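You operate a simulated robot arm through the tools that you are given. There is no shell and no other tool. Be economical: measure what you need, move in short steps, check, and stop when the job is done.

You are at the controls of a simulated robot arm. One attempt, no reset.

## Task
Load the paper roll into the control unit and feed paper out.
Fine: the cardboard tube goes into the small grey tray; shut the control unit flap, push FEED once; leave the other bath controls as they are.

It is judged by the outcome, as a careful person would: the job done as asked, and still so three seconds after it is handed in. It fails if anything else is knocked over, pushed out of place, dropped, spilled or broken.

## Robot
A 7-joint arm with a two-finger parallel gripper, fixed in place. Base frame: the origin is at the foot of the arm, x ahead of it, y to its left, z up; the work surface is at about z = 905. Units: mm, degrees, N and s.
With the tool pointing down near the work surface it reaches from about 400 to 900 mm from the base axis. Its first joint turns from -115.0 to 115.0 degrees. Payload 3.91 kg.
The tool frame sits at the grasp point between the pads (the TCP): z along the fingers, y along the line on which they close. The tips reach 30 mm beyond it. The gripper opens to 110 mm. The fingers are 20 mm wide and 10 mm thick; the gripper's body (48 by 112 mm) begins 55 mm behind the TCP.
Orientation is told as [roll, pitch, yaw] about the base's x, y, z axes, in that order, counted from this pose: with the fingers straight down and closing along the base's y, the tool's x points along the base's -x, its y along +y and its z along -z.

## Interface
- The arm moves only by the tool play_rows. Its arguments are lists of equal length, an entry for each row: "turn": the turn, a rotation vector about the base's x, y, z in units of 5 degrees (1.0 is 5 degrees), a list of three; "linear": the shift along the base's x, y, z in units of 30 mm (1.0 is 30 mm), a list of three; "jaw": the closure, from 0 (fully open) to 1 (shut). In form: {"turn": [[rx, ry, rz], ...], "linear": [[x, y, z], ...], "jaw": [jaw, ...]}. A call has 1 to 12 rows; each row shifts and turns the commanded pose from where the row before left it. A call with a number of a shift or a turn outside -1 to 1 is refused whole. Rows are played at 5 a second. More than 50 mm and 8.6 degrees between two rows, or a gripper value outside its range, and nothing of the call is played. A pose out of reach is approached as far as the arm can. The call stops where the force on the tool passes 90 N (or 10 N more than at its start, if that is more) or the arm is blocked; 0.2 s more then pass. The fingers move at their own pace (about 153 mm/s each) and stop on an object; they squeeze with about 23 N. The grip force told is the motor's: it shows also when the fingers shut on nothing. Time passes only in rows, and 0.2 s behind the last, so rows that do not move let the fingers close. The reply holds the time, the measured pose of the TCP, the force on the tool along the base axes, the opening and the grip force, in the units named above and with some noise, and new pictures: "views" is both (left out), scene, wrist or none.
- Cameras (640 x 400 px; columns grow to the right, rows downward): "scene" is fixed at [398.8, 500, 1686.6]; the picture's right is [-0.56, -0.83, 0.00], its down [-0.75, 0.51, -0.42] and it looks along [0.35, -0.24, -0.91] (base axes); focal length 214 px, centre (320, 200). "wrist" rides on the gripper at [72, 17, -103] in the tool frame; the picture's right is [-0.23, 0.97, 0.00], its down [-0.76, -0.18, -0.62] and it looks along [-0.61, -0.14, 0.78] (tool axes); focal length 222 px, centre (320, 200). There is no depth. A picture from a camera that has moved, and an enlarged one, comes with that camera's place and axes in the base frame and with its lens.
- raise_lower(by): slides the trunk up (or, below 0, down) by that many mm; the arm rides with it, the base frame stays. It gives what a move gives, with no picture.
- close_up(camera, box): a new picture of the part [left, top, right, bottom] of that camera's present view, enlarged. No time passes.
- close_job(): hands the job in; it is judged then, once.

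Work in short steps. Places have to be worked out from the pictures, the camera data and where the tool is seen: move nearer, look again, correct. Check each grasp and each placing, and mend what went wrong. You have 120 turns and 200 pictures in all, those below and enlarged ones among them. Open the gripper and draw the arm clear of the work before you hand the job in, unless the task says otherwise; then end with one line.

The tools are called after "Call:" by a JSON object that holds its "method" and its "body". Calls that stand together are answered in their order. play_rows: Moves the arm, as the interface text tells. Its arguments: {"type":"object","properties":{"turn":{"type":"array"},"linear":{"type":"array"},"jaw":{"type":"array"},"views":{"type":"string","enum":["both","scene","wrist","none"]}},"required":["turn","linear","jaw"]} The other tools are called the same way: raise_lower (by) slides the trunk up or down; close_up (camera, box) takes an enlarged picture of a part of a camera's view; close_job () hands the job in.

At the start:

```text
t: 0.0
ee_pos: [510.0, 176.1, 1464.3]
orientation: [0.0, 0.0, 0.0]
force: [0.0, 0.4, 0.0]
gripper_width: 109.9
gripper_force: 0.1
trunk travel left (down, up): [-925.0, 65.0]
```

scene: 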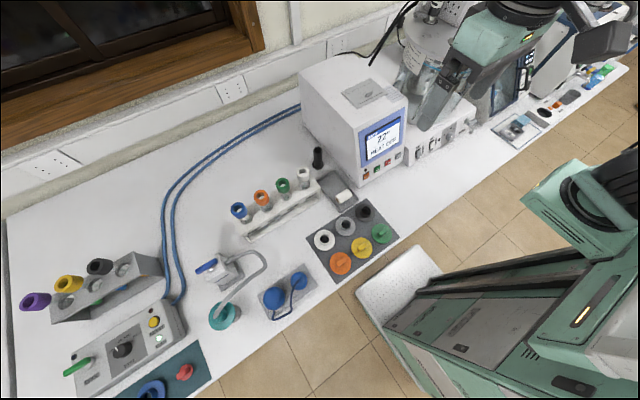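
wrist: 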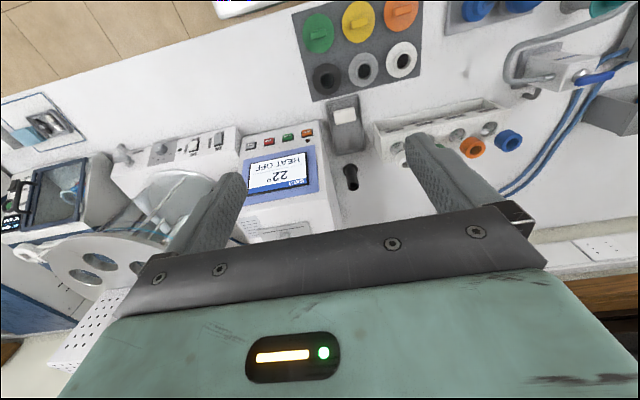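

The scene shows a long bench with a control unit (display), bath, and trays. I take enlarged views to find the roll, the flap and the grey tray.

Call:
{"method": "close_up", "body": {"camera": "scene", "box": [290, 40, 450, 140]}}

Call:
{"method": "close_up", "body": {"camera": "scene", "box": [290, 130, 450, 230]}}

Call:
{"method": "close_up", "body": {"camera": "wrist", "box": [220, 80, 380, 180]}}

Call:
{"method": "close_up", "body": {"camera": "scene", "box": [440, 50, 640, 175]}}

```text
4.00 times, centred on (370, 90) of scene
camera zoom: at [398.8, 500.0, 1686.6], right [-0.56, -0.83, 0.0], down [-0.75, 0.51, -0.42], along [0.35, -0.24, -0.91], focal length 858 px, centre (120, 640)
```

zoom: 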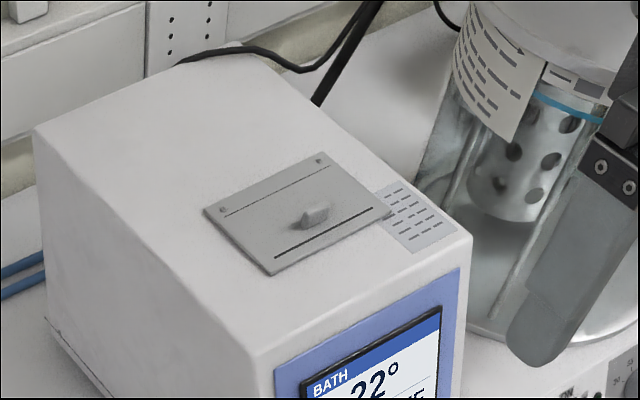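

```text
4.00 times, centred on (370, 180) of scene
camera zoom: at [398.8, 500.0, 1686.6], right [-0.56, -0.83, 0.0], down [-0.75, 0.51, -0.42], along [0.35, -0.24, -0.91], focal length 858 px, centre (120, 280)
```

zoom: 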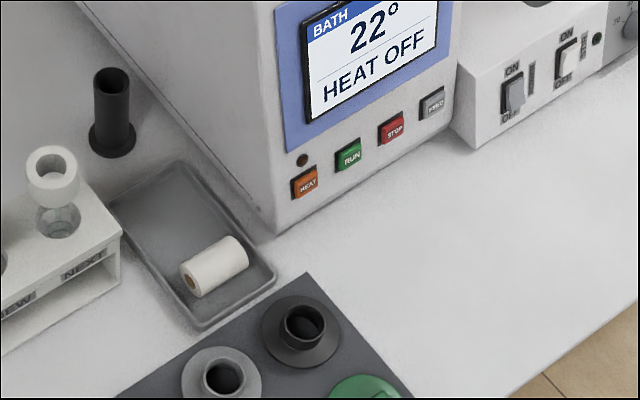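

```text
4.00 times, centred on (300, 130) of wrist
camera zoom: at [437.1, 193.9, 1566.3], right [0.23, 0.97, 0.0], down [0.76, -0.18, 0.62], along [0.61, -0.14, -0.78], focal length 888 px, centre (400, 480)
```

zoom: 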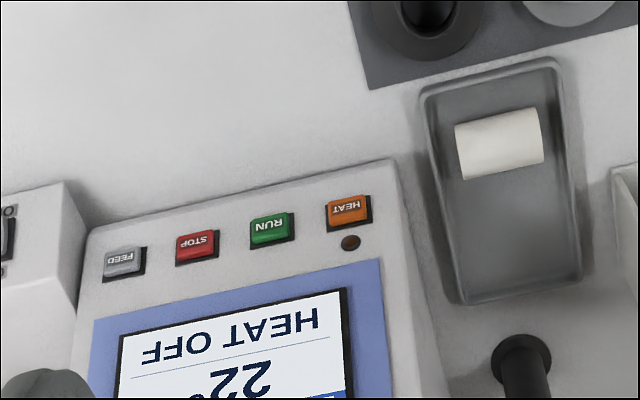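

```text
3.20 times, centred on (540, 112) of scene
camera zoom: at [398.8, 500.0, 1686.6], right [-0.56, -0.83, 0.0], down [-0.75, 0.51, -0.42], along [0.35, -0.24, -0.91], focal length 686 px, centre (-384, 480)
```

zoom: 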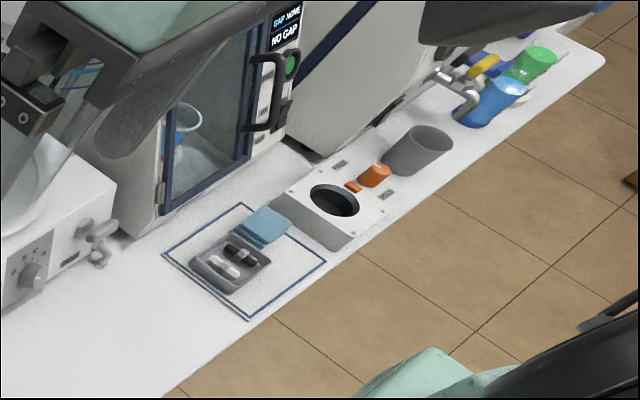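

The roll lies in the grey tray near (655, 216), axis along y. The flap is on the unit's top near (856, 0, ~1160), so I move nearer for a wrist view of it.

Call:
{"method": "play_rows", "body": {"turn": [[0, 0, 0], [0, 0, 0], [0, 0, 0], [0, 0, 0]], "linear": [[1, -0.9, 0], [1, -0.9, 0], [1, -0.9, 0], [1, -0.9, 0]], "jaw": [0, 0, 0, 0]}}

```text
t: 1.0
ee_pos: [627.4, 70.1, 1467.2]
orientation: [0.1, 0.0, 0.1]
force: [-0.1, -0.2, 0.3]
gripper_width: 110.0
gripper_force: 0.2
trunk travel left (down, up): [-925.0, 65.0]
camera wrist: at [555.8, 87.0, 1568.5], right [0.23, 0.97, 0.0], down [0.76, -0.18, 0.62], along [0.61, -0.14, -0.78], focal length 222 px, centre (320, 200)
```

scene: 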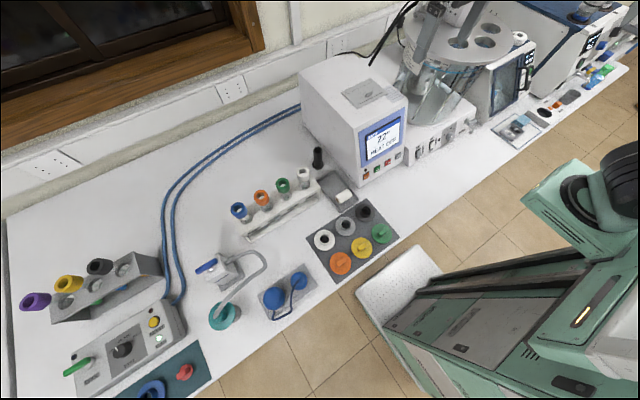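
wrist: 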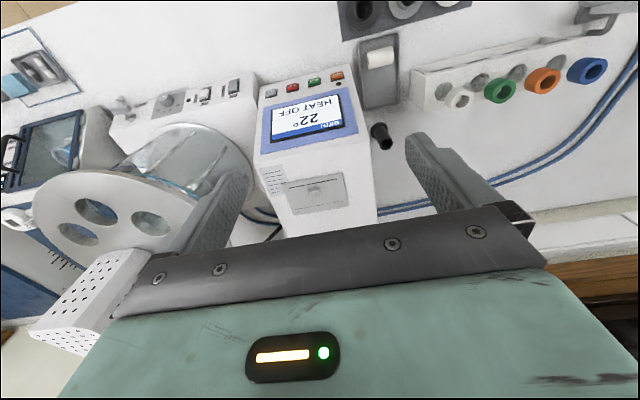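

Call:
{"method": "close_up", "body": {"camera": "wrist", "box": [240, 60, 400, 240]}}

Call:
{"method": "close_up", "body": {"camera": "scene", "box": [290, 50, 410, 125]}}

```text
2.22 times, centred on (320, 150) of wrist
camera zoom: at [555.8, 87.0, 1568.5], right [0.23, 0.97, 0.0], down [0.76, -0.18, 0.62], along [0.61, -0.14, -0.78], focal length 494 px, centre (320, 311)
```

zoom: 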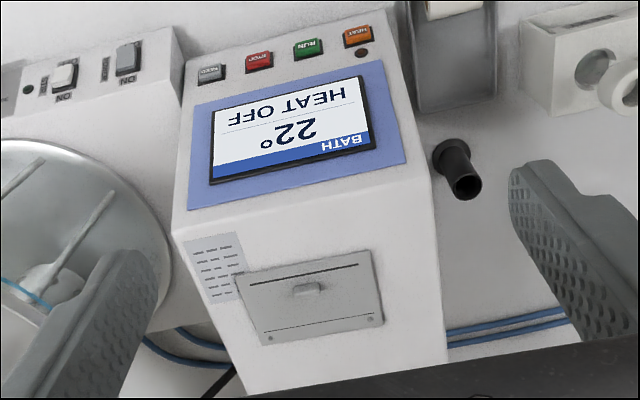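

```text
5.33 times, centred on (350, 88) of scene
camera zoom: at [398.8, 500.0, 1686.6], right [-0.56, -0.83, 0.0], down [-0.75, 0.51, -0.42], along [0.35, -0.24, -0.91], focal length 1144 px, centre (160, 800)
```

zoom: 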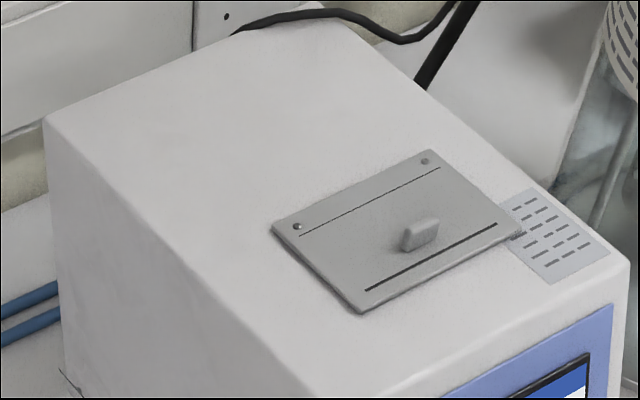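

Triangulating from both views puts the knob top near (826, 13, 1185), flap hinged at its back edge (x≈890). I move above the knob with the jaw half closed.

Call:
{"method": "play_rows", "body": {"turn": [[0, 0, 0], [0, 0, 0], [0, 0, 0], [0, 0, 0], [0, 0, 0], [0, 0, 0], [0, 0, 0], [0, 0, 0]], "linear": [[0.947, -0.27, -0.9], [0.947, -0.27, -0.9], [0.947, -0.27, -0.9], [0.947, -0.27, -0.9], [0.947, -0.27, -0.9], [0.947, -0.27, -0.9], [0.947, -0.27, -0.9], [0, 0, 0]], "jaw": [0.5, 0.5, 0.5, 0.5, 0.5, 0.5, 0.5, 0.5]}}

```text
t: 2.8
ee_pos: [826.4, 9.2, 1276.4]
orientation: [-0.1, -0.1, 0.0]
force: [-0.1, 0.2, -0.1]
gripper_width: 54.8
gripper_force: 0.1
trunk travel left (down, up): [-925.0, 65.0]
camera wrist: at [754.7, 26.5, 1378.6], right [0.23, 0.97, 0.0], down [0.76, -0.18, 0.62], along [0.61, -0.14, -0.78], focal length 222 px, centre (320, 200)
```

scene: 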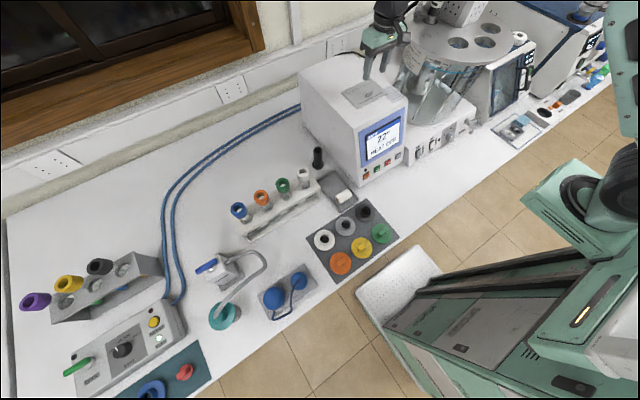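
wrist: 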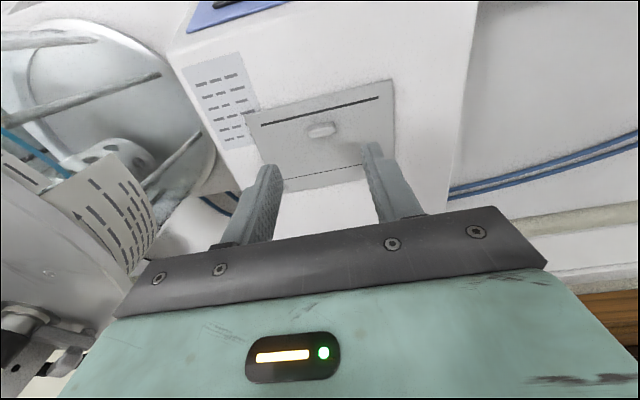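

The pose was reached. I zoom on the knob to correct its position.

Call:
{"method": "close_up", "body": {"camera": "wrist", "box": [230, 70, 422, 190]}}

```text
3.33 times, centred on (326, 130) of wrist
camera zoom: at [754.7, 26.5, 1378.6], right [0.23, 0.97, 0.0], down [0.76, -0.18, 0.62], along [0.61, -0.14, -0.78], focal length 740 px, centre (300, 433)
```

zoom: 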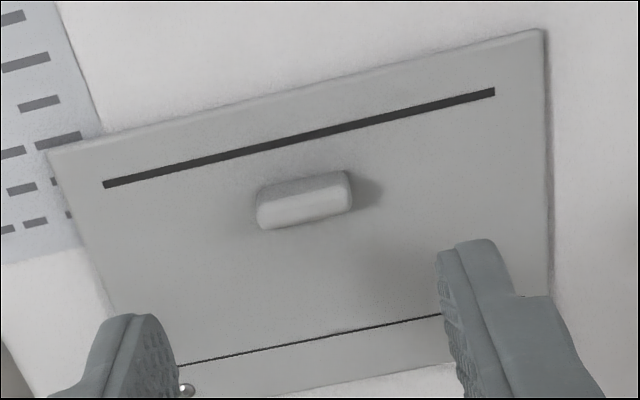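

Refined: knob top (830, 11, ~1185), ~25 mm wide and ~9 mm deep; hinge line at x≈881. I descend so the tips straddle the knob just above the plate, then close.

Call:
{"method": "play_rows", "body": {"turn": [[0, 0, 0], [0, 0, 0], [0, 0, 0], [0, 0, 0], [0, 0, 0], [0, 0, 0], [0, 0, 0]], "linear": [[0.13, 0.07, -0.8], [0, 0, -0.8], [0, 0, -0.5], [0, 0, -0.3], [0, 0, 0], [0, 0, 0], [0, 0, 0]], "jaw": [0.5, 0.5, 0.5, 0.5, 0.5, 1, 1]}}

```text
t: 4.4
ee_pos: [832.2, 9.8, 1204.9]
orientation: [-0.1, -0.4, -0.2]
force: [-0.1, -18.6, 23.6]
gripper_width: 25.3
gripper_force: 44.9
trunk travel left (down, up): [-925.0, 65.0]
camera wrist: at [759.0, 27.7, 1306.2], right [0.23, 0.97, 0.0], down [0.76, -0.18, 0.63], along [0.61, -0.14, -0.78], focal length 222 px, centre (320, 200)
```

scene: 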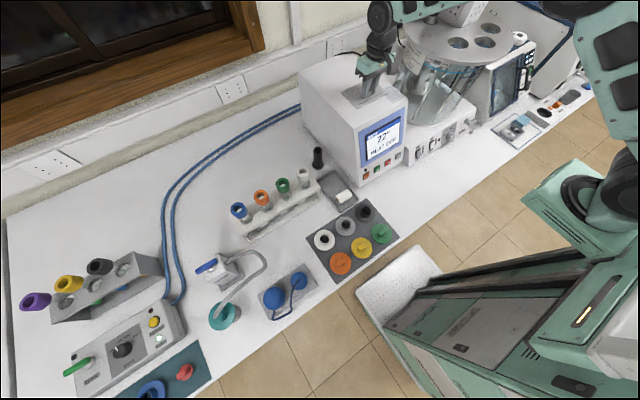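
wrist: 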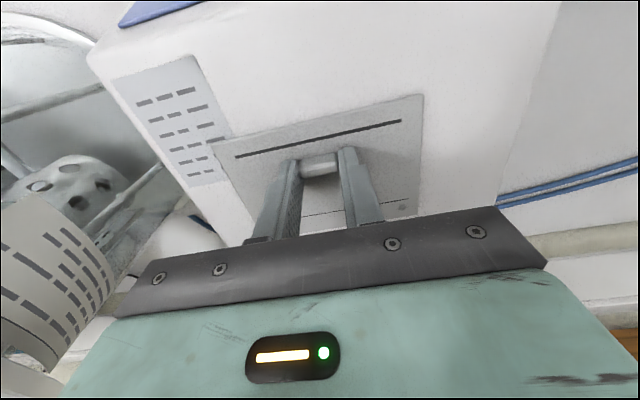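

The knob is gripped (25.3 mm), but the tips press the plate and sit slightly off centre. I reopen, raise 6 mm, shift −1.5 mm in y, regrip.

Call:
{"method": "play_rows", "body": {"turn": [[0, 0, 0], [0, 0, 0], [0, 0, 0], [0, 0, 0], [0, 0, 0]], "linear": [[0, 0, 0], [0, -0.05, 0.23], [0, 0, 0], [0, 0, 0], [0, 0, 0]], "jaw": [0.65, 0.65, 1, 1, 1], "views": "none"}}

```text
t: 5.6
ee_pos: [830.6, 10.8, 1205.0]
orientation: [-0.1, 0.6, -0.1]
force: [-6.1, -17.9, -18.4]
gripper_width: 25.5
gripper_force: 44.6
trunk travel left (down, up): [-925.0, 65.0]
```

Call:
{"method": "play_rows", "body": {"turn": [[0, 0, 0], [0, 0, 0]], "linear": [[0, 0, 0], [0, 0, 0]], "jaw": [0.6, 0.6], "views": "wrist"}}

```text
t: 6.2
ee_pos: [832.6, 14.4, 1210.1]
orientation: [0.2, 0.0, 0.2]
force: [-0.1, -0.5, 0.4]
gripper_width: 44.0
gripper_force: 0.0
trunk travel left (down, up): [-925.0, 65.0]
camera wrist: at [760.1, 30.8, 1311.2], right [0.23, 0.97, 0.0], down [0.76, -0.18, 0.62], along [0.61, -0.14, -0.78], focal length 222 px, centre (320, 200)
```

wrist: 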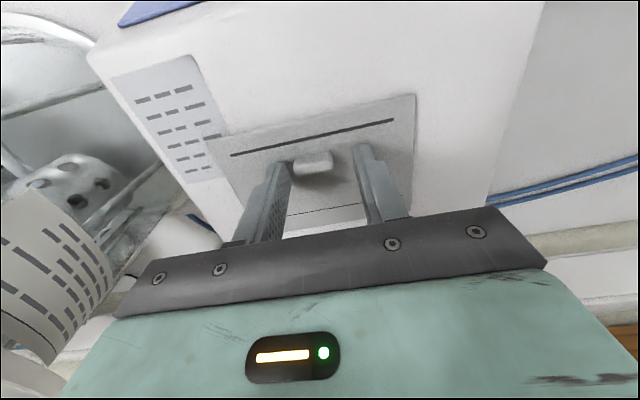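

Free pose shows y≈14, knob centre ≈10; I shift −4 mm, close and start a slow lift along the arc.

Call:
{"method": "play_rows", "body": {"turn": [[0, 0, 0], [0, 0, 0], [0, 0, 0], [0, 0.6, 0], [0, 0.6, 0], [0, 0.6, 0], [0, 0, 0]], "linear": [[0, -0.13, 0], [0, 0, 0], [0, 0, 0], [0.1, 0, 0.28], [0.13, 0, 0.28], [0.18, 0, 0.26], [0, 0, 0]], "jaw": [0.6, 1, 1, 1, 1, 1, 1]}}

```text
t: 7.8
ee_pos: [844.8, 9.5, 1232.3]
orientation: [0.1, 9.0, 0.2]
force: [-2.8, 9.1, -18.7]
gripper_width: 25.5
gripper_force: 44.8
trunk travel left (down, up): [-925.0, 65.0]
camera wrist: at [789.7, 27.0, 1344.5], right [0.22, 0.97, -0.04], down [0.85, -0.18, 0.49], along [0.48, -0.14, -0.87], focal length 222 px, centre (320, 200)
```

scene: 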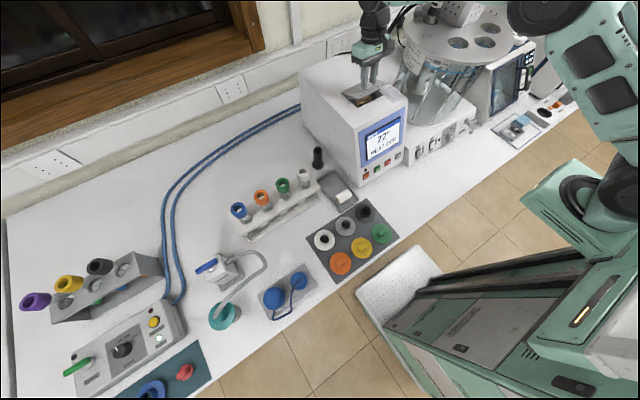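
wrist: 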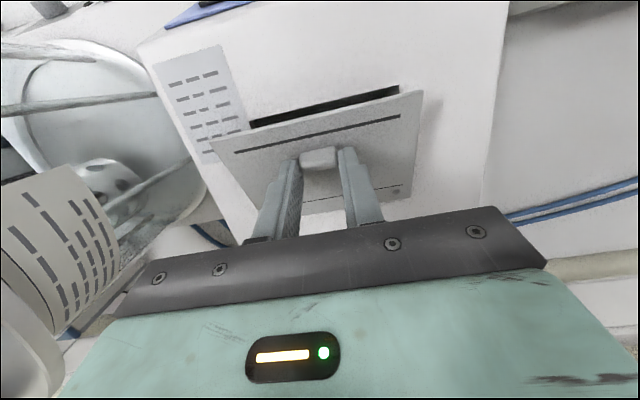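

The flap lifts (≈25–30°) and pivots in the grip. I continue the arc toward ≈65°, tilting the tool along.

Call:
{"method": "play_rows", "body": {"turn": [[0, 0.7, 0], [0, 0.7, 0], [0, 0.7, 0], [0, 0.7, 0], [0, 0.7, 0], [0, 0.7, 0], [0, 0, 0]], "linear": [[0.17, 0, 0.1], [0.18, 0, 0.08], [0.19, 0, 0.06], [0.21, 0, 0.05], [0.21, 0, 0.03], [0.22, 0, 0.01], [0, 0, 0]], "jaw": [1, 1, 1, 1, 1, 1, 1]}}

```text
t: 9.4
ee_pos: [841.9, 9.7, 1240.6]
orientation: [0.7, 25.0, 0.9]
force: [23.1, 56.5, 2.2]
gripper_width: 25.6
gripper_force: 45.0
out of reach, approached as far as the arm can: row 4, 5, 6
trunk travel left (down, up): [-925.0, 65.0]
camera wrist: at [820.3, 25.0, 1363.9], right [0.2, 0.98, -0.08], down [0.96, -0.17, 0.24], along [0.22, -0.13, -0.97], focal length 222 px, centre (320, 200)
```

scene: 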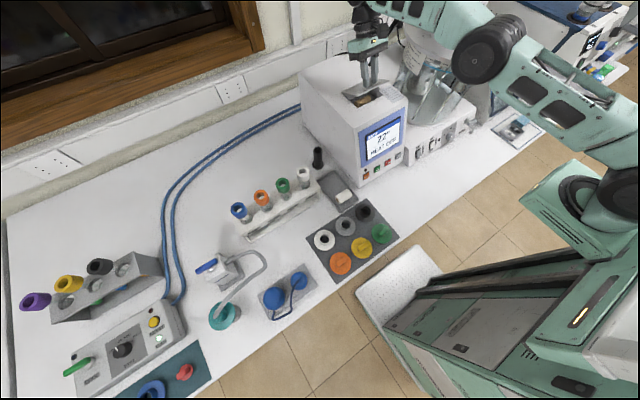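
wrist: 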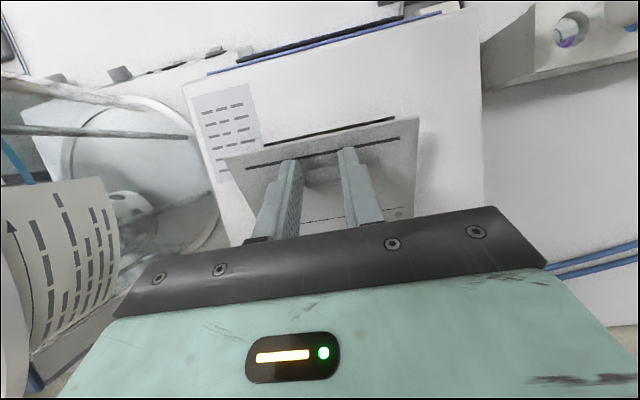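

The tilt is out of reach at this height, so I turn the tool back toward upright while holding the knob target, letting the knob pivot in the grip.

Call:
{"method": "play_rows", "body": {"turn": [[0, -0.7, 0], [0, -0.7, 0], [0, -0.7, 0], [0, 0, 0]], "linear": [[-0.06, 0, 0.02], [-0.06, 0, 0.02], [-0.06, 0, 0.02], [0, 0, 0]], "jaw": [1, 1, 1, 1], "views": "wrist"}}

```text
t: 10.4
ee_pos: [833.9, 10.5, 1240.3]
orientation: [0.7, 16.4, 0.6]
force: [7.5, 48.5, -23.0]
gripper_width: 25.6
gripper_force: 44.8
trunk travel left (down, up): [-925.0, 65.0]
camera wrist: at [793.9, 25.0, 1358.7], right [0.21, 0.98, -0.05], down [0.91, -0.18, 0.38], along [0.36, -0.13, -0.92], focal length 222 px, centre (320, 200)
```

wrist: 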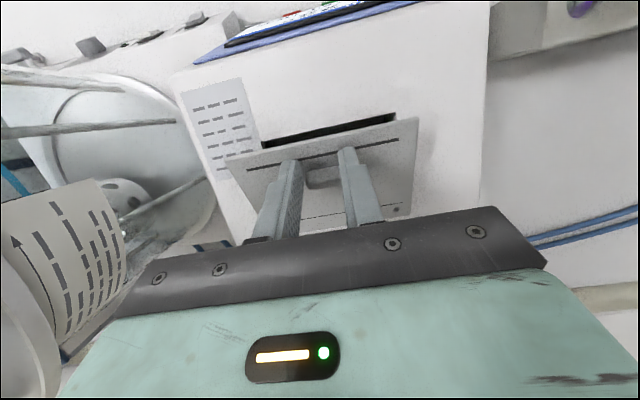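

Call:
{"method": "close_up", "body": {"camera": "wrist", "box": [220, 90, 444, 230]}}

Call:
{"method": "close_up", "body": {"camera": "scene", "box": [310, 40, 422, 110]}}

```text
2.86 times, centred on (332, 160) of wrist
camera zoom: at [793.9, 25.0, 1358.7], right [0.21, 0.98, -0.05], down [0.91, -0.18, 0.38], along [0.36, -0.13, -0.92], focal length 635 px, centre (286, 314)
```

zoom: 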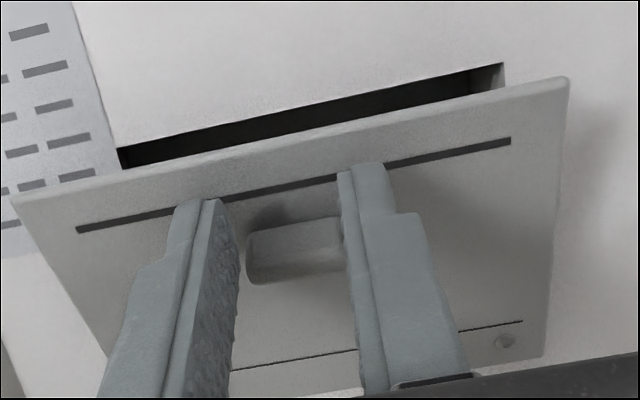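

```text
5.71 times, centred on (366, 75) of scene
camera zoom: at [398.8, 500.0, 1686.6], right [-0.56, -0.83, 0.0], down [-0.75, 0.51, -0.42], along [0.35, -0.24, -0.91], focal length 1226 px, centre (57, 914)
```

zoom: 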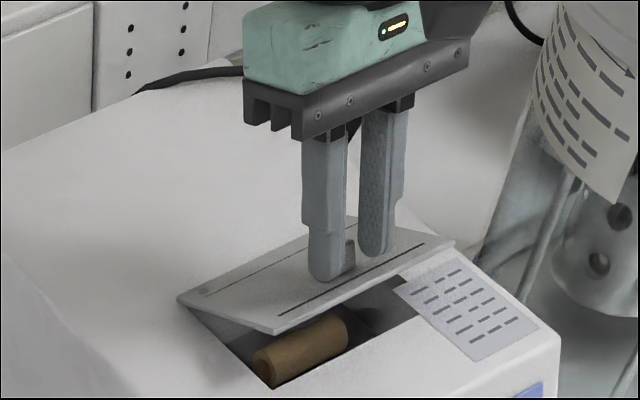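

The brown cardboard tube is visible inside, axis along y. The fingers have slipped toward the near side of the knob; I relieve the side load (+y), and ease open to see if the hinge holds.

Call:
{"method": "play_rows", "body": {"turn": [[0, 0, 0], [0, 0, 0], [0, 0, 0], [0, 0, 0]], "linear": [[0, 0.15, 0], [0, 0.15, 0], [0, 0, 0], [0, 0, 0]], "jaw": [1, 1, 0.7, 0.7], "views": "scene"}}

Call:
{"method": "close_up", "body": {"camera": "scene", "box": [310, 40, 422, 110]}}

```text
t: 11.4
ee_pos: [836.9, 6.0, 1242.7]
orientation: [-0.2, 15.8, -0.1]
force: [-0.1, 3.6, 0.4]
gripper_width: 34.9
gripper_force: 2.2
trunk travel left (down, up): [-925.0, 65.0]
```

scene: 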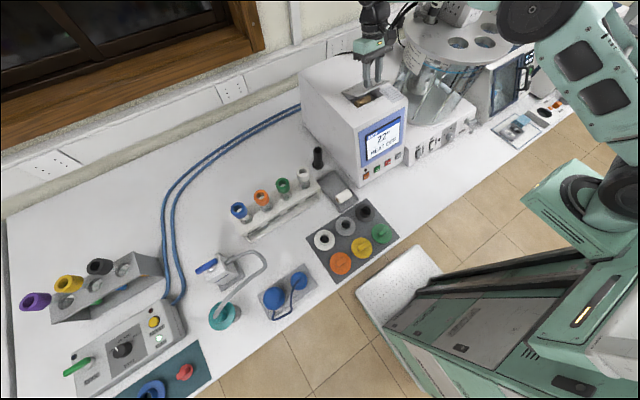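

```text
5.71 times, centred on (366, 75) of scene
camera zoom: at [398.8, 500.0, 1686.6], right [-0.56, -0.83, 0.0], down [-0.75, 0.51, -0.42], along [0.35, -0.24, -0.91], focal length 1226 px, centre (57, 914)
```

zoom: 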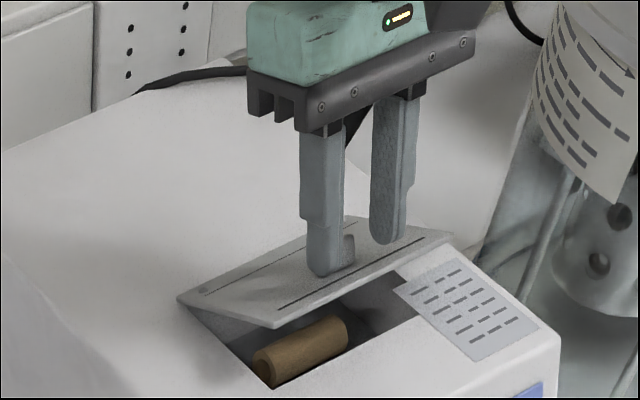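

The hinge holds by friction. I withdraw up and back, straighten the tool, close the fingers, and come down in front of the raised edge to push it from beneath.

Call:
{"method": "play_rows", "body": {"turn": [[0, 0, 0], [0, 0, 0], [0, 0, 0], [0, -0.8, 0], [0, -0.8, 0], [0, -0.8, 0], [0, -0.8, 0], [0, 0, 0], [0, 0, 0]], "linear": [[0, 0.05, 0], [0, 0, 0.8], [0, 0, 0.8], [-0.4, 0.05, 0], [-0.4, 0.05, 0], [-0.5, 0, 0], [-0.5, 0, 0], [0, 0, -0.5], [0, 0, 0]], "jaw": [0.55, 0.55, 0.55, 1, 1, 1, 1, 1, 1]}}

Call:
{"method": "close_up", "body": {"camera": "scene", "box": [310, 40, 422, 110]}}

```text
t: 13.4
ee_pos: [783.8, 12.7, 1278.9]
orientation: [0.1, 0.0, 0.0]
force: [-0.9, 0.1, 0.0]
gripper_width: 0.0
gripper_force: 22.3
trunk travel left (down, up): [-925.0, 65.0]
camera wrist: at [710.9, 30.1, 1378.9], right [0.23, 0.97, 0.0], down [0.76, -0.18, 0.62], along [0.61, -0.14, -0.78], focal length 222 px, centre (320, 200)
```

scene: 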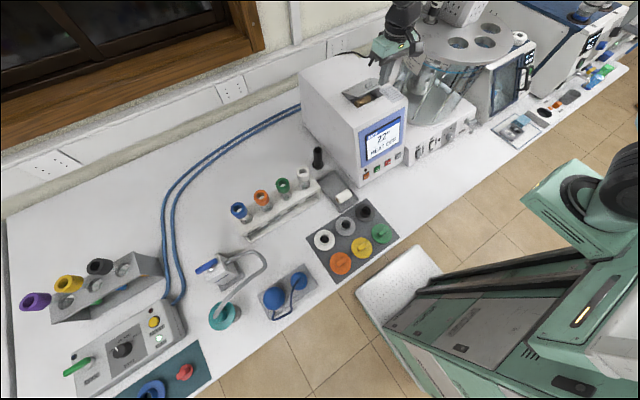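
wrist: 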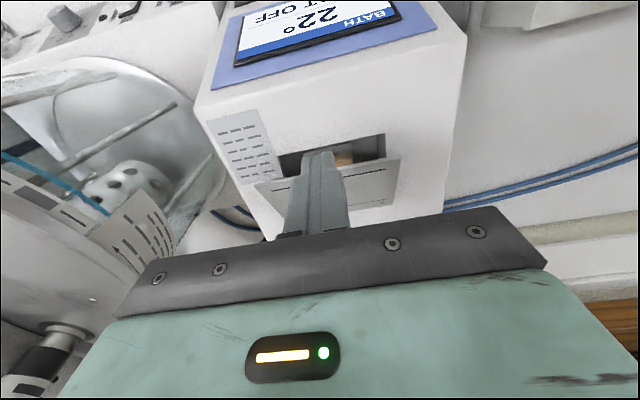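

```text
5.71 times, centred on (366, 75) of scene
camera zoom: at [398.8, 500.0, 1686.6], right [-0.56, -0.83, 0.0], down [-0.75, 0.51, -0.42], along [0.35, -0.24, -0.91], focal length 1226 px, centre (57, 914)
```

zoom: 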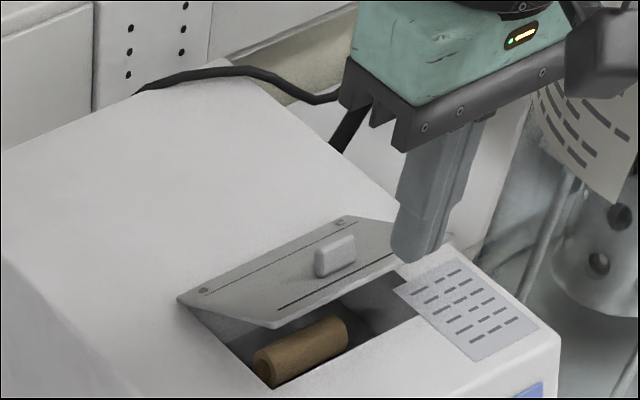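

The flap stays ajar. I lower to tips ≈1187 in front of its edge and push forward slowly.

Call:
{"method": "play_rows", "body": {"turn": [[0, 0, 0], [0, 0, 0], [0, 0, 0], [0, 0, 0], [0, 0, 0], [0, 0, 0], [0, 0, 0], [0, 0, 0]], "linear": [[0, 0, -0.9], [0, 0, -0.9], [0, 0, -0.27], [0.5, 0, 0], [0.5, 0, 0], [0.5, 0, 0], [0.5, 0, 0], [0, 0, 0]], "jaw": [1, 1, 1, 1, 1, 1, 1, 1], "views": "scene"}}

Call:
{"method": "close_up", "body": {"camera": "scene", "box": [310, 40, 422, 110]}}

```text
t: 14.7
ee_pos: [802.7, 11.3, 1219.0]
orientation: [-0.1, 2.1, 0.1]
force: [-56.5, -10.5, 26.9]
gripper_width: 0.0
gripper_force: 23.1
trunk travel left (down, up): [-925.0, 65.0]
stopped in row 6: the force on the tool passed its limit (the readings are from after the stop); the commanded pose is now the measured one
```

scene: 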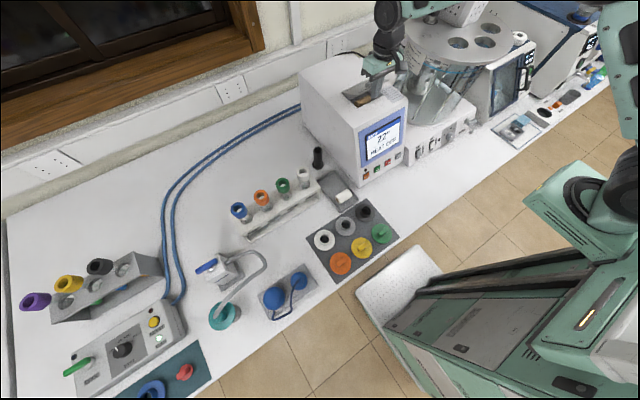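

```text
5.71 times, centred on (366, 75) of scene
camera zoom: at [398.8, 500.0, 1686.6], right [-0.56, -0.83, 0.0], down [-0.75, 0.51, -0.42], along [0.35, -0.24, -0.91], focal length 1226 px, centre (57, 914)
```

zoom: 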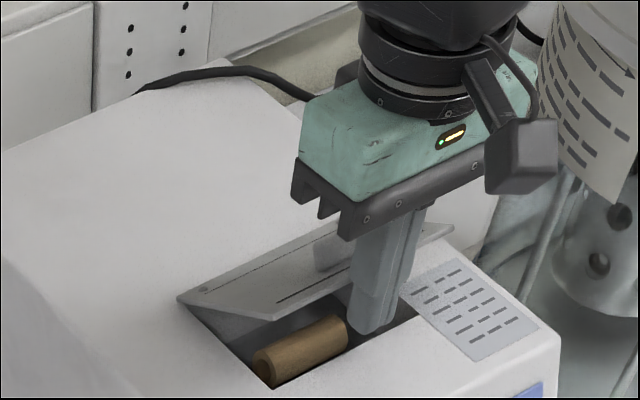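

The finger meets the edge but a pure forward push jams. I follow the edge's arc instead (up and forward), so friction lifts it too.

Call:
{"method": "play_rows", "body": {"turn": [[0, 0, 0], [0, 0, 0], [0, 0, 0], [0, 0, 0], [0, 0, 0], [0, 0, 0], [0, 0, 0], [0, 0, 0]], "linear": [[0.28, 0, 0.3], [0.25, 0, 0.28], [0.3, 0, 0.2], [0.3, 0, 0.2], [0.33, 0, 0.1], [0.33, 0, 0.1], [0.3, 0, 0.05], [0, 0, 0]], "jaw": [1, 1, 1, 1, 1, 1, 1, 1], "views": "scene"}}

Call:
{"method": "close_up", "body": {"camera": "scene", "box": [310, 40, 422, 110]}}

```text
t: 15.3
ee_pos: [814.8, 10.1, 1238.2]
orientation: [-0.3, 2.1, 0.2]
force: [-48.6, -8.9, 40.4]
gripper_width: 0.0
gripper_force: 23.1
trunk travel left (down, up): [-925.0, 65.0]
stopped in row 2: the force on the tool passed its limit (the readings are from after the stop); the commanded pose is now the measured one
```

scene: 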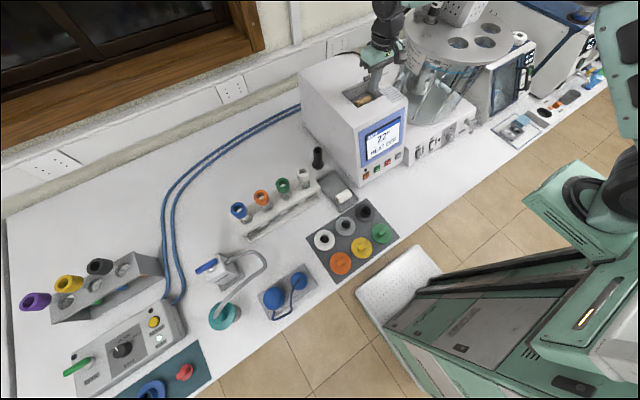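

```text
5.71 times, centred on (366, 75) of scene
camera zoom: at [398.8, 500.0, 1686.6], right [-0.56, -0.83, 0.0], down [-0.75, 0.51, -0.42], along [0.35, -0.24, -0.91], focal length 1226 px, centre (57, 914)
```

zoom: 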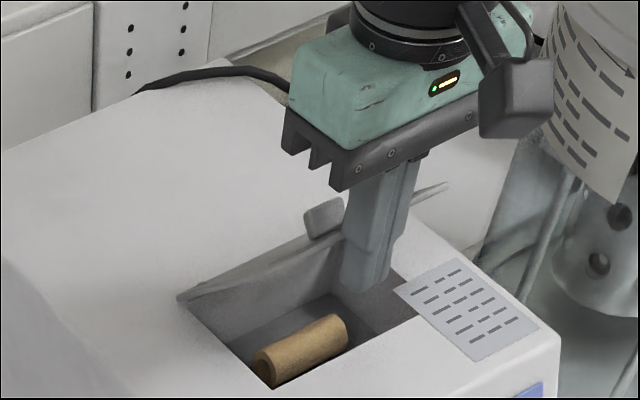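

The flap is now much more open, its edge apparently catching a step on the finger. I raise a little and then push forward.

Call:
{"method": "play_rows", "body": {"turn": [[0, 0, 0], [0, 0, 0], [0, 0, 0], [0, 0, 0], [0, 0, 0], [0, 0, 0], [0, 0, 0], [0, 0, 0]], "linear": [[-0.05, 0, 0.3], [0.2, 0, 0.1], [0.3, 0, 0.1], [0.3, 0, 0.05], [0.3, 0, 0], [0.3, 0, 0], [0.3, 0, 0], [0, 0, 0]], "jaw": [1, 1, 1, 1, 1, 1, 1, 1], "views": "both"}}

Call:
{"method": "close_up", "body": {"camera": "scene", "box": [310, 40, 422, 110]}}

```text
t: 17.1
ee_pos: [871.7, 11.6, 1249.8]
orientation: [-0.2, 2.0, 0.2]
force: [-0.4, -0.1, 0.1]
gripper_width: 0.0
gripper_force: 23.3
trunk travel left (down, up): [-925.0, 65.0]
camera wrist: at [801.9, 29.5, 1354.7], right [0.22, 0.97, -0.01], down [0.78, -0.17, 0.6], along [0.58, -0.14, -0.8], focal length 222 px, centre (320, 200)
```

scene: 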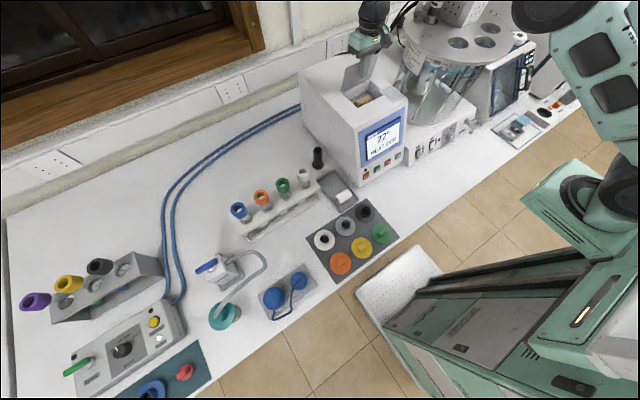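
wrist: 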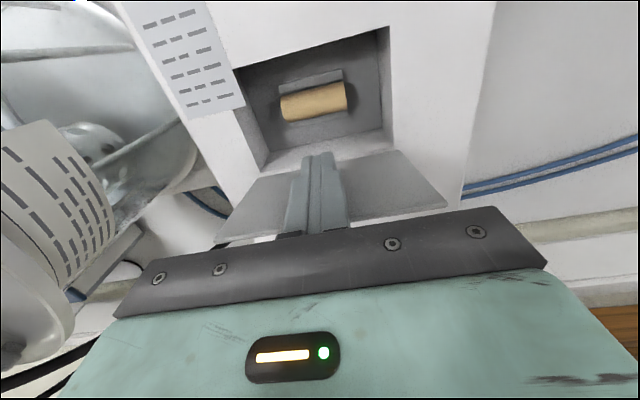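

```text
5.71 times, centred on (366, 75) of scene
camera zoom: at [398.8, 500.0, 1686.6], right [-0.56, -0.83, 0.0], down [-0.75, 0.51, -0.42], along [0.35, -0.24, -0.91], focal length 1226 px, centre (57, 914)
```

zoom: 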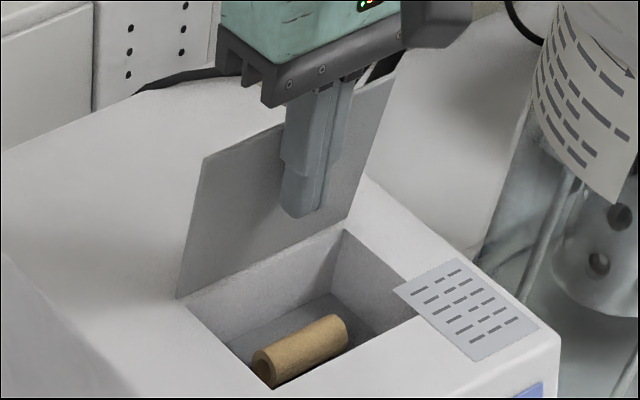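

The flap is fully open, past vertical. I back off toward −x and up, then view the compartment.

Call:
{"method": "play_rows", "body": {"turn": [[0, 0, 0], [0, -0.2, 0], [0, -0.2, 0], [0, 0, 0]], "linear": [[-1, 0, 0.3], [-1, 0, 1], [0, 0, 1], [0, 0, 0]], "jaw": [1, 0.5, 0.5, 0.5], "views": "none"}}

Call:
{"method": "close_up", "body": {"camera": "wrist", "box": [210, 60, 434, 200]}}

Call:
{"method": "close_up", "body": {"camera": "scene", "box": [330, 60, 410, 110]}}

```text
t: 18.1
ee_pos: [809.2, 9.9, 1317.7]
orientation: [-0.2, 0.0, 0.2]
force: [-0.7, -0.3, 0.0]
gripper_width: 55.0
gripper_force: 0.1
trunk travel left (down, up): [-925.0, 65.0]
```

```text
2.86 times, centred on (322, 130) of wrist
camera zoom: at [737.6, 27.1, 1419.6], right [0.22, 0.97, 0.0], down [0.76, -0.17, 0.62], along [0.61, -0.14, -0.78], focal length 635 px, centre (314, 400)
```

zoom: 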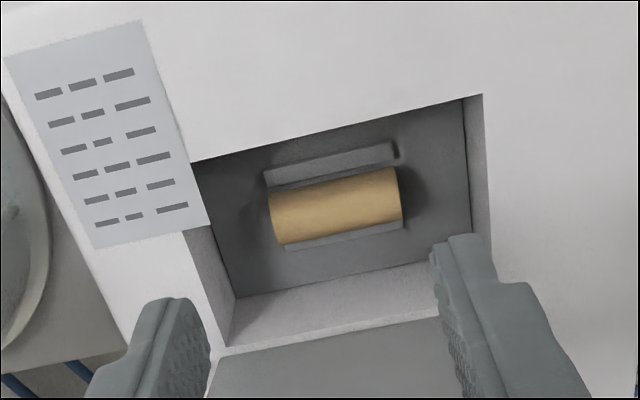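

```text
8.00 times, centred on (370, 85) of scene
camera zoom: at [398.8, 500.0, 1686.6], right [-0.56, -0.83, 0.0], down [-0.75, 0.51, -0.42], along [0.35, -0.24, -0.91], focal length 1716 px, centre (-80, 1120)
```

zoom: 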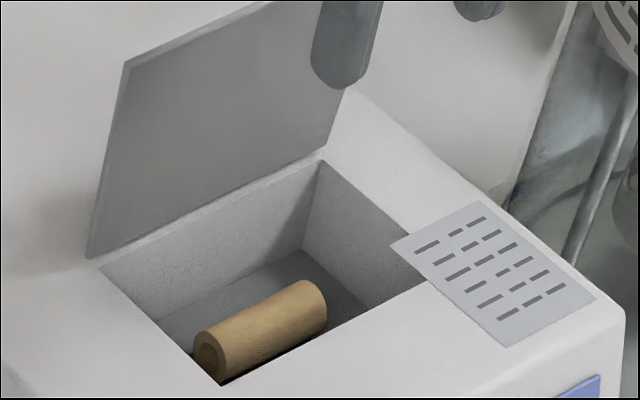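

The tube sits on a cradle, axis near (849, 12, ~1132), ~57 mm long. I'll grip it by its ends (closing along y); first a move above it and a check.

Call:
{"method": "play_rows", "body": {"turn": [[0, 0, 0], [0, 0, 0], [0, 0, 0], [0, 0, 0], [0, 0, 0]], "linear": [[0.65, 0.04, -0.7], [0.65, 0.03, -0.8], [0, 0, -0.9], [0, 0, -0.9], [0, 0, 0]], "jaw": [0.28, 0.28, 0.28, 0.28, 0.28], "views": "wrist"}}

Call:
{"method": "close_up", "body": {"camera": "scene", "box": [320, 50, 416, 110]}}

```text
t: 19.3
ee_pos: [850.0, 13.7, 1217.8]
orientation: [-0.3, 0.0, 0.2]
force: [-0.5, -0.3, -0.1]
gripper_width: 79.0
gripper_force: 0.1
trunk travel left (down, up): [-925.0, 65.0]
camera wrist: at [776.5, 31.8, 1319.7], right [0.22, 0.97, 0.0], down [0.76, -0.17, 0.62], along [0.61, -0.14, -0.78], focal length 222 px, centre (320, 200)
```

wrist: 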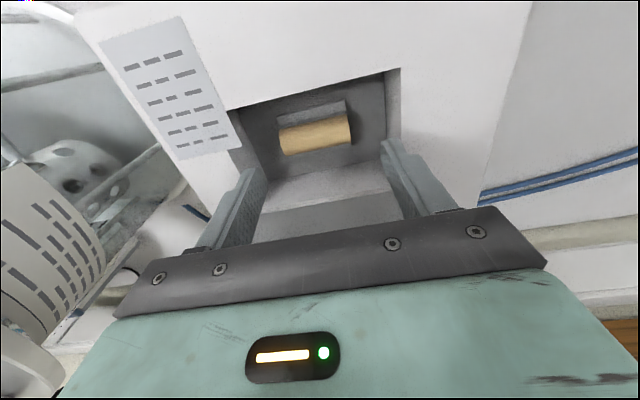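

```text
6.67 times, centred on (368, 80) of scene
camera zoom: at [398.8, 500.0, 1686.6], right [-0.56, -0.83, 0.0], down [-0.75, 0.51, -0.42], along [0.35, -0.24, -0.91], focal length 1430 px, centre (0, 1000)
```

zoom: 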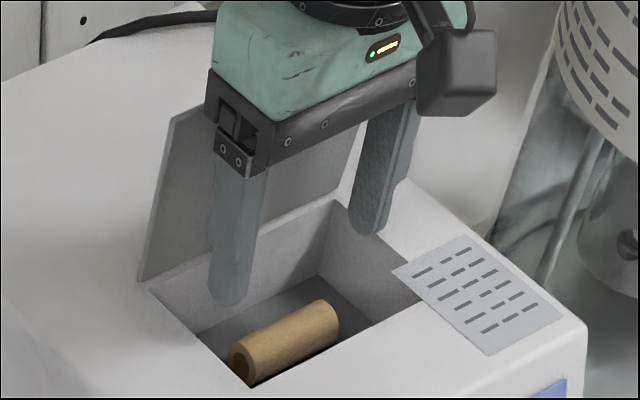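

Position agrees (x≈850, y≈12). I descend with tips to ≈1126 and close on the ends.

Call:
{"method": "play_rows", "body": {"turn": [[0, 0, 0], [0, 0, 0], [0, 0, 0], [0, 0, 0], [0, 0, 0], [0, 0, 0]], "linear": [[0, -0.05, -0.7], [0, 0, -0.7], [0, 0, -0.65], [0, 0, 0], [0, 0, 0], [0, 0, 0]], "jaw": [0.28, 0.28, 0.28, 0.28, 1, 1], "views": "wrist"}}

Call:
{"method": "close_up", "body": {"camera": "scene", "box": [320, 50, 416, 110]}}

```text
t: 19.9
ee_pos: [858.8, 15.2, 1206.1]
orientation: [0.2, -2.8, 0.3]
force: [-1.6, 0.2, 30.2]
gripper_width: 78.9
gripper_force: 0.1
trunk travel left (down, up): [-925.0, 65.0]
stopped in row 2: the force on the tool passed its limit (the readings are from after the stop); the commanded pose is now the measured one
camera wrist: at [780.9, 30.7, 1303.7], right [0.22, 0.97, 0.01], down [0.73, -0.18, 0.66], along [0.65, -0.14, -0.75], focal length 222 px, centre (320, 200)
```

wrist: 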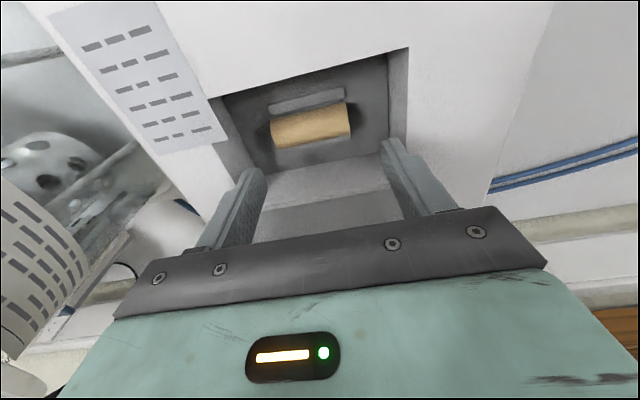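

```text
6.67 times, centred on (368, 80) of scene
camera zoom: at [398.8, 500.0, 1686.6], right [-0.56, -0.83, 0.0], down [-0.75, 0.51, -0.42], along [0.35, -0.24, -0.91], focal length 1430 px, centre (0, 1000)
```

zoom: 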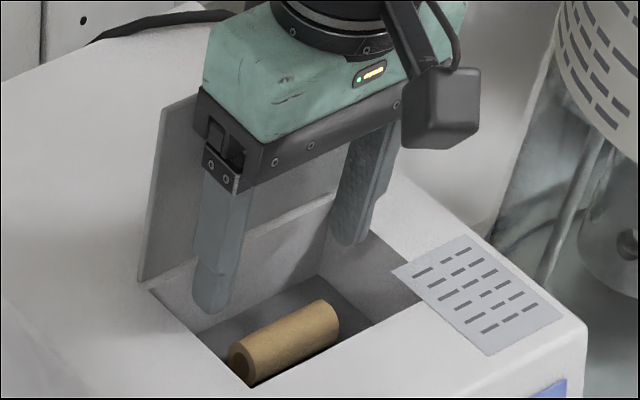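

Something blocked at tips ≈1176, probably the −y finger on the label plate at the cavity's corner. I go back up, narrow the opening to ~66 mm, and look from close.

Call:
{"method": "play_rows", "body": {"turn": [[0, 0, 0], [0, 0.5, 0], [0, 0, 0], [0, 0, 0]], "linear": [[0, 0, 0.4], [-0.3, -0.1, 0], [0, 0, 0], [0, 0, 0]], "jaw": [0.4, 0.4, 0.4, 0.4], "views": "none"}}

Call:
{"method": "close_up", "body": {"camera": "wrist", "box": [200, 40, 456, 220]}}

Call:
{"method": "close_up", "body": {"camera": "scene", "box": [330, 50, 410, 110]}}

```text
t: 20.9
ee_pos: [849.2, 11.5, 1209.6]
orientation: [0.1, 0.4, 0.2]
force: [0.9, -0.9, 0.5]
gripper_width: 65.9
gripper_force: 0.1
trunk travel left (down, up): [-925.0, 65.0]
```

```text
2.22 times, centred on (328, 130) of wrist
camera zoom: at [777.4, 27.9, 1313.2], right [0.22, 0.97, 0.0], down [0.77, -0.18, 0.62], along [0.6, -0.14, -0.79], focal length 494 px, centre (302, 356)
```

zoom: 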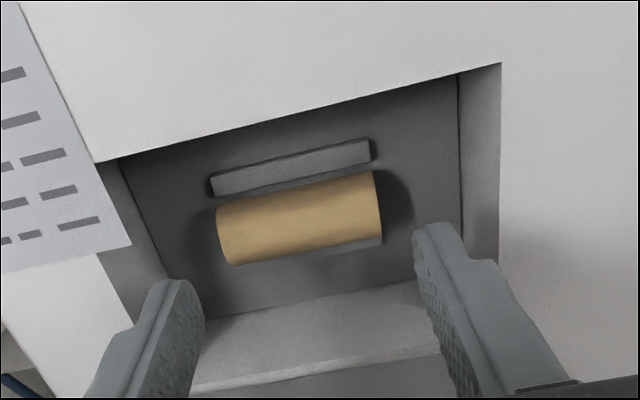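

```text
6.67 times, centred on (370, 80) of scene
camera zoom: at [398.8, 500.0, 1686.6], right [-0.56, -0.83, 0.0], down [-0.75, 0.51, -0.42], along [0.35, -0.24, -0.91], focal length 1430 px, centre (-13, 1000)
```

zoom: 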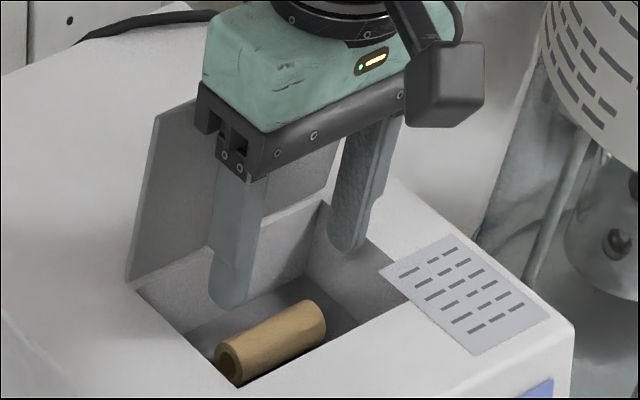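

The pitching-back (−y torque) indicates the gripper's rear met the open flap's top edge. I tilt the tool −15° so the body leans toward the robot, then descend again.

Call:
{"method": "play_rows", "body": {"turn": [[0, 0, 0], [0, -1, 0], [0, -1, 0], [0, -1, 0], [0, 0, 0]], "linear": [[0, 0, 0.5], [-0.3, 0, 0.1], [-0.3, 0, 0], [0, 0, 0], [0, 0, 0]], "jaw": [0.4, 0.4, 0.4, 0.4, 0.4], "views": "wrist"}}

Call:
{"method": "close_up", "body": {"camera": "scene", "box": [330, 40, 426, 110]}}

```text
t: 22.1
ee_pos: [830.0, 12.0, 1228.7]
orientation: [0.0, -14.7, 0.2]
force: [0.1, 0.6, 0.3]
gripper_width: 66.1
gripper_force: 0.0
trunk travel left (down, up): [-925.0, 65.0]
camera wrist: at [734.0, 28.4, 1308.4], right [0.22, 0.97, 0.06], down [0.58, -0.18, 0.8], along [0.79, -0.14, -0.6], focal length 222 px, centre (320, 200)
```

wrist: 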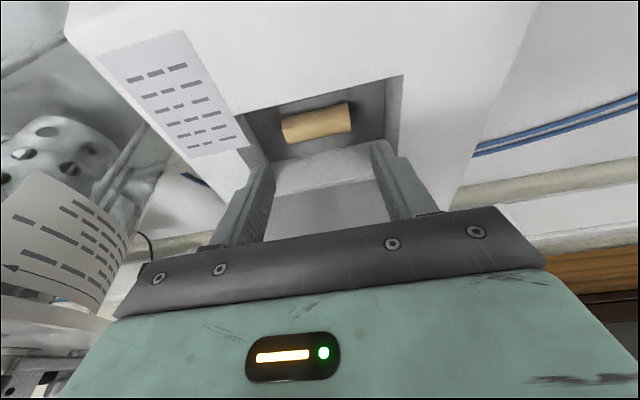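

```text
5.71 times, centred on (378, 75) of scene
camera zoom: at [398.8, 500.0, 1686.6], right [-0.56, -0.83, 0.0], down [-0.75, 0.51, -0.42], along [0.35, -0.24, -0.91], focal length 1226 px, centre (-11, 914)
```

zoom: 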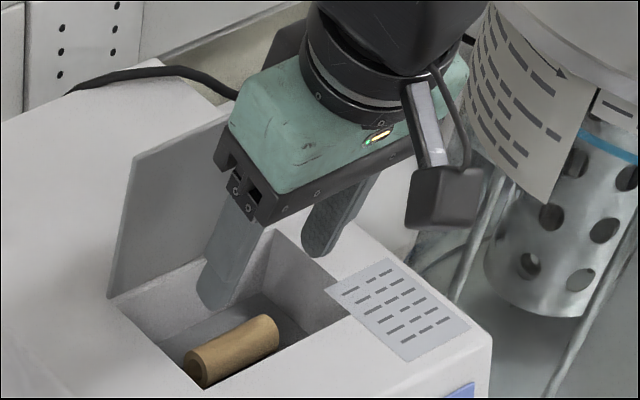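

Tube at x≈849, y≈11.5 again. I descend to the tube with the tilted tool and close.

Call:
{"method": "play_rows", "body": {"turn": [[0, 0, 0], [0, 0, 0], [0, 0, 0], [0, 0, 0], [0, 0, 0], [0, 0, 0], [0, 0, 0]], "linear": [[0.4, 0, -0.6], [0, 0, -0.7], [0, 0, -0.7], [0, 0, -0.5], [0, 0, 0], [0, 0, 0], [0, 0, 0]], "jaw": [0.4, 0.4, 0.4, 0.4, 0.4, 1, 1], "views": "wrist"}}

Call:
{"method": "close_up", "body": {"camera": "scene", "box": [330, 40, 426, 110]}}

```text
t: 23.7
ee_pos: [842.7, 9.9, 1157.2]
orientation: [0.0, -14.8, 0.2]
force: [-2.4, -7.2, 27.2]
gripper_width: 56.7
gripper_force: 22.8
trunk travel left (down, up): [-925.0, 65.0]
camera wrist: at [746.2, 26.8, 1236.3], right [0.22, 0.97, 0.06], down [0.58, -0.18, 0.8], along [0.79, -0.14, -0.6], focal length 222 px, centre (320, 200)
```

wrist: 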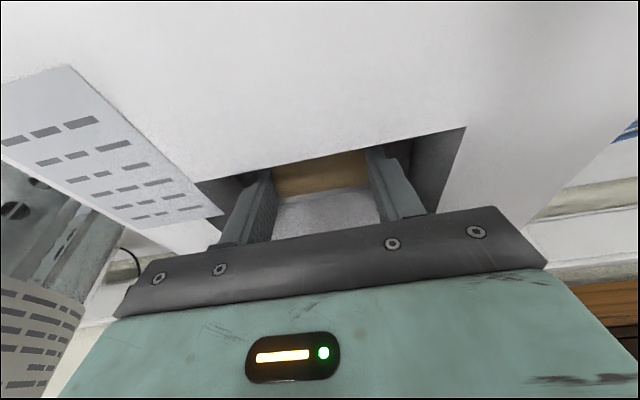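

```text
5.71 times, centred on (378, 75) of scene
camera zoom: at [398.8, 500.0, 1686.6], right [-0.56, -0.83, 0.0], down [-0.75, 0.51, -0.42], along [0.35, -0.24, -0.91], focal length 1226 px, centre (-11, 914)
```

zoom: 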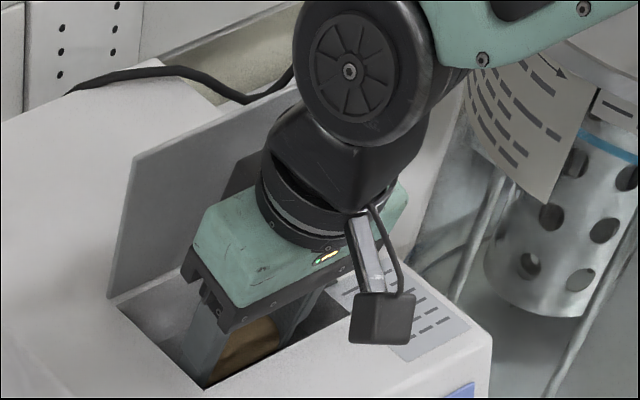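

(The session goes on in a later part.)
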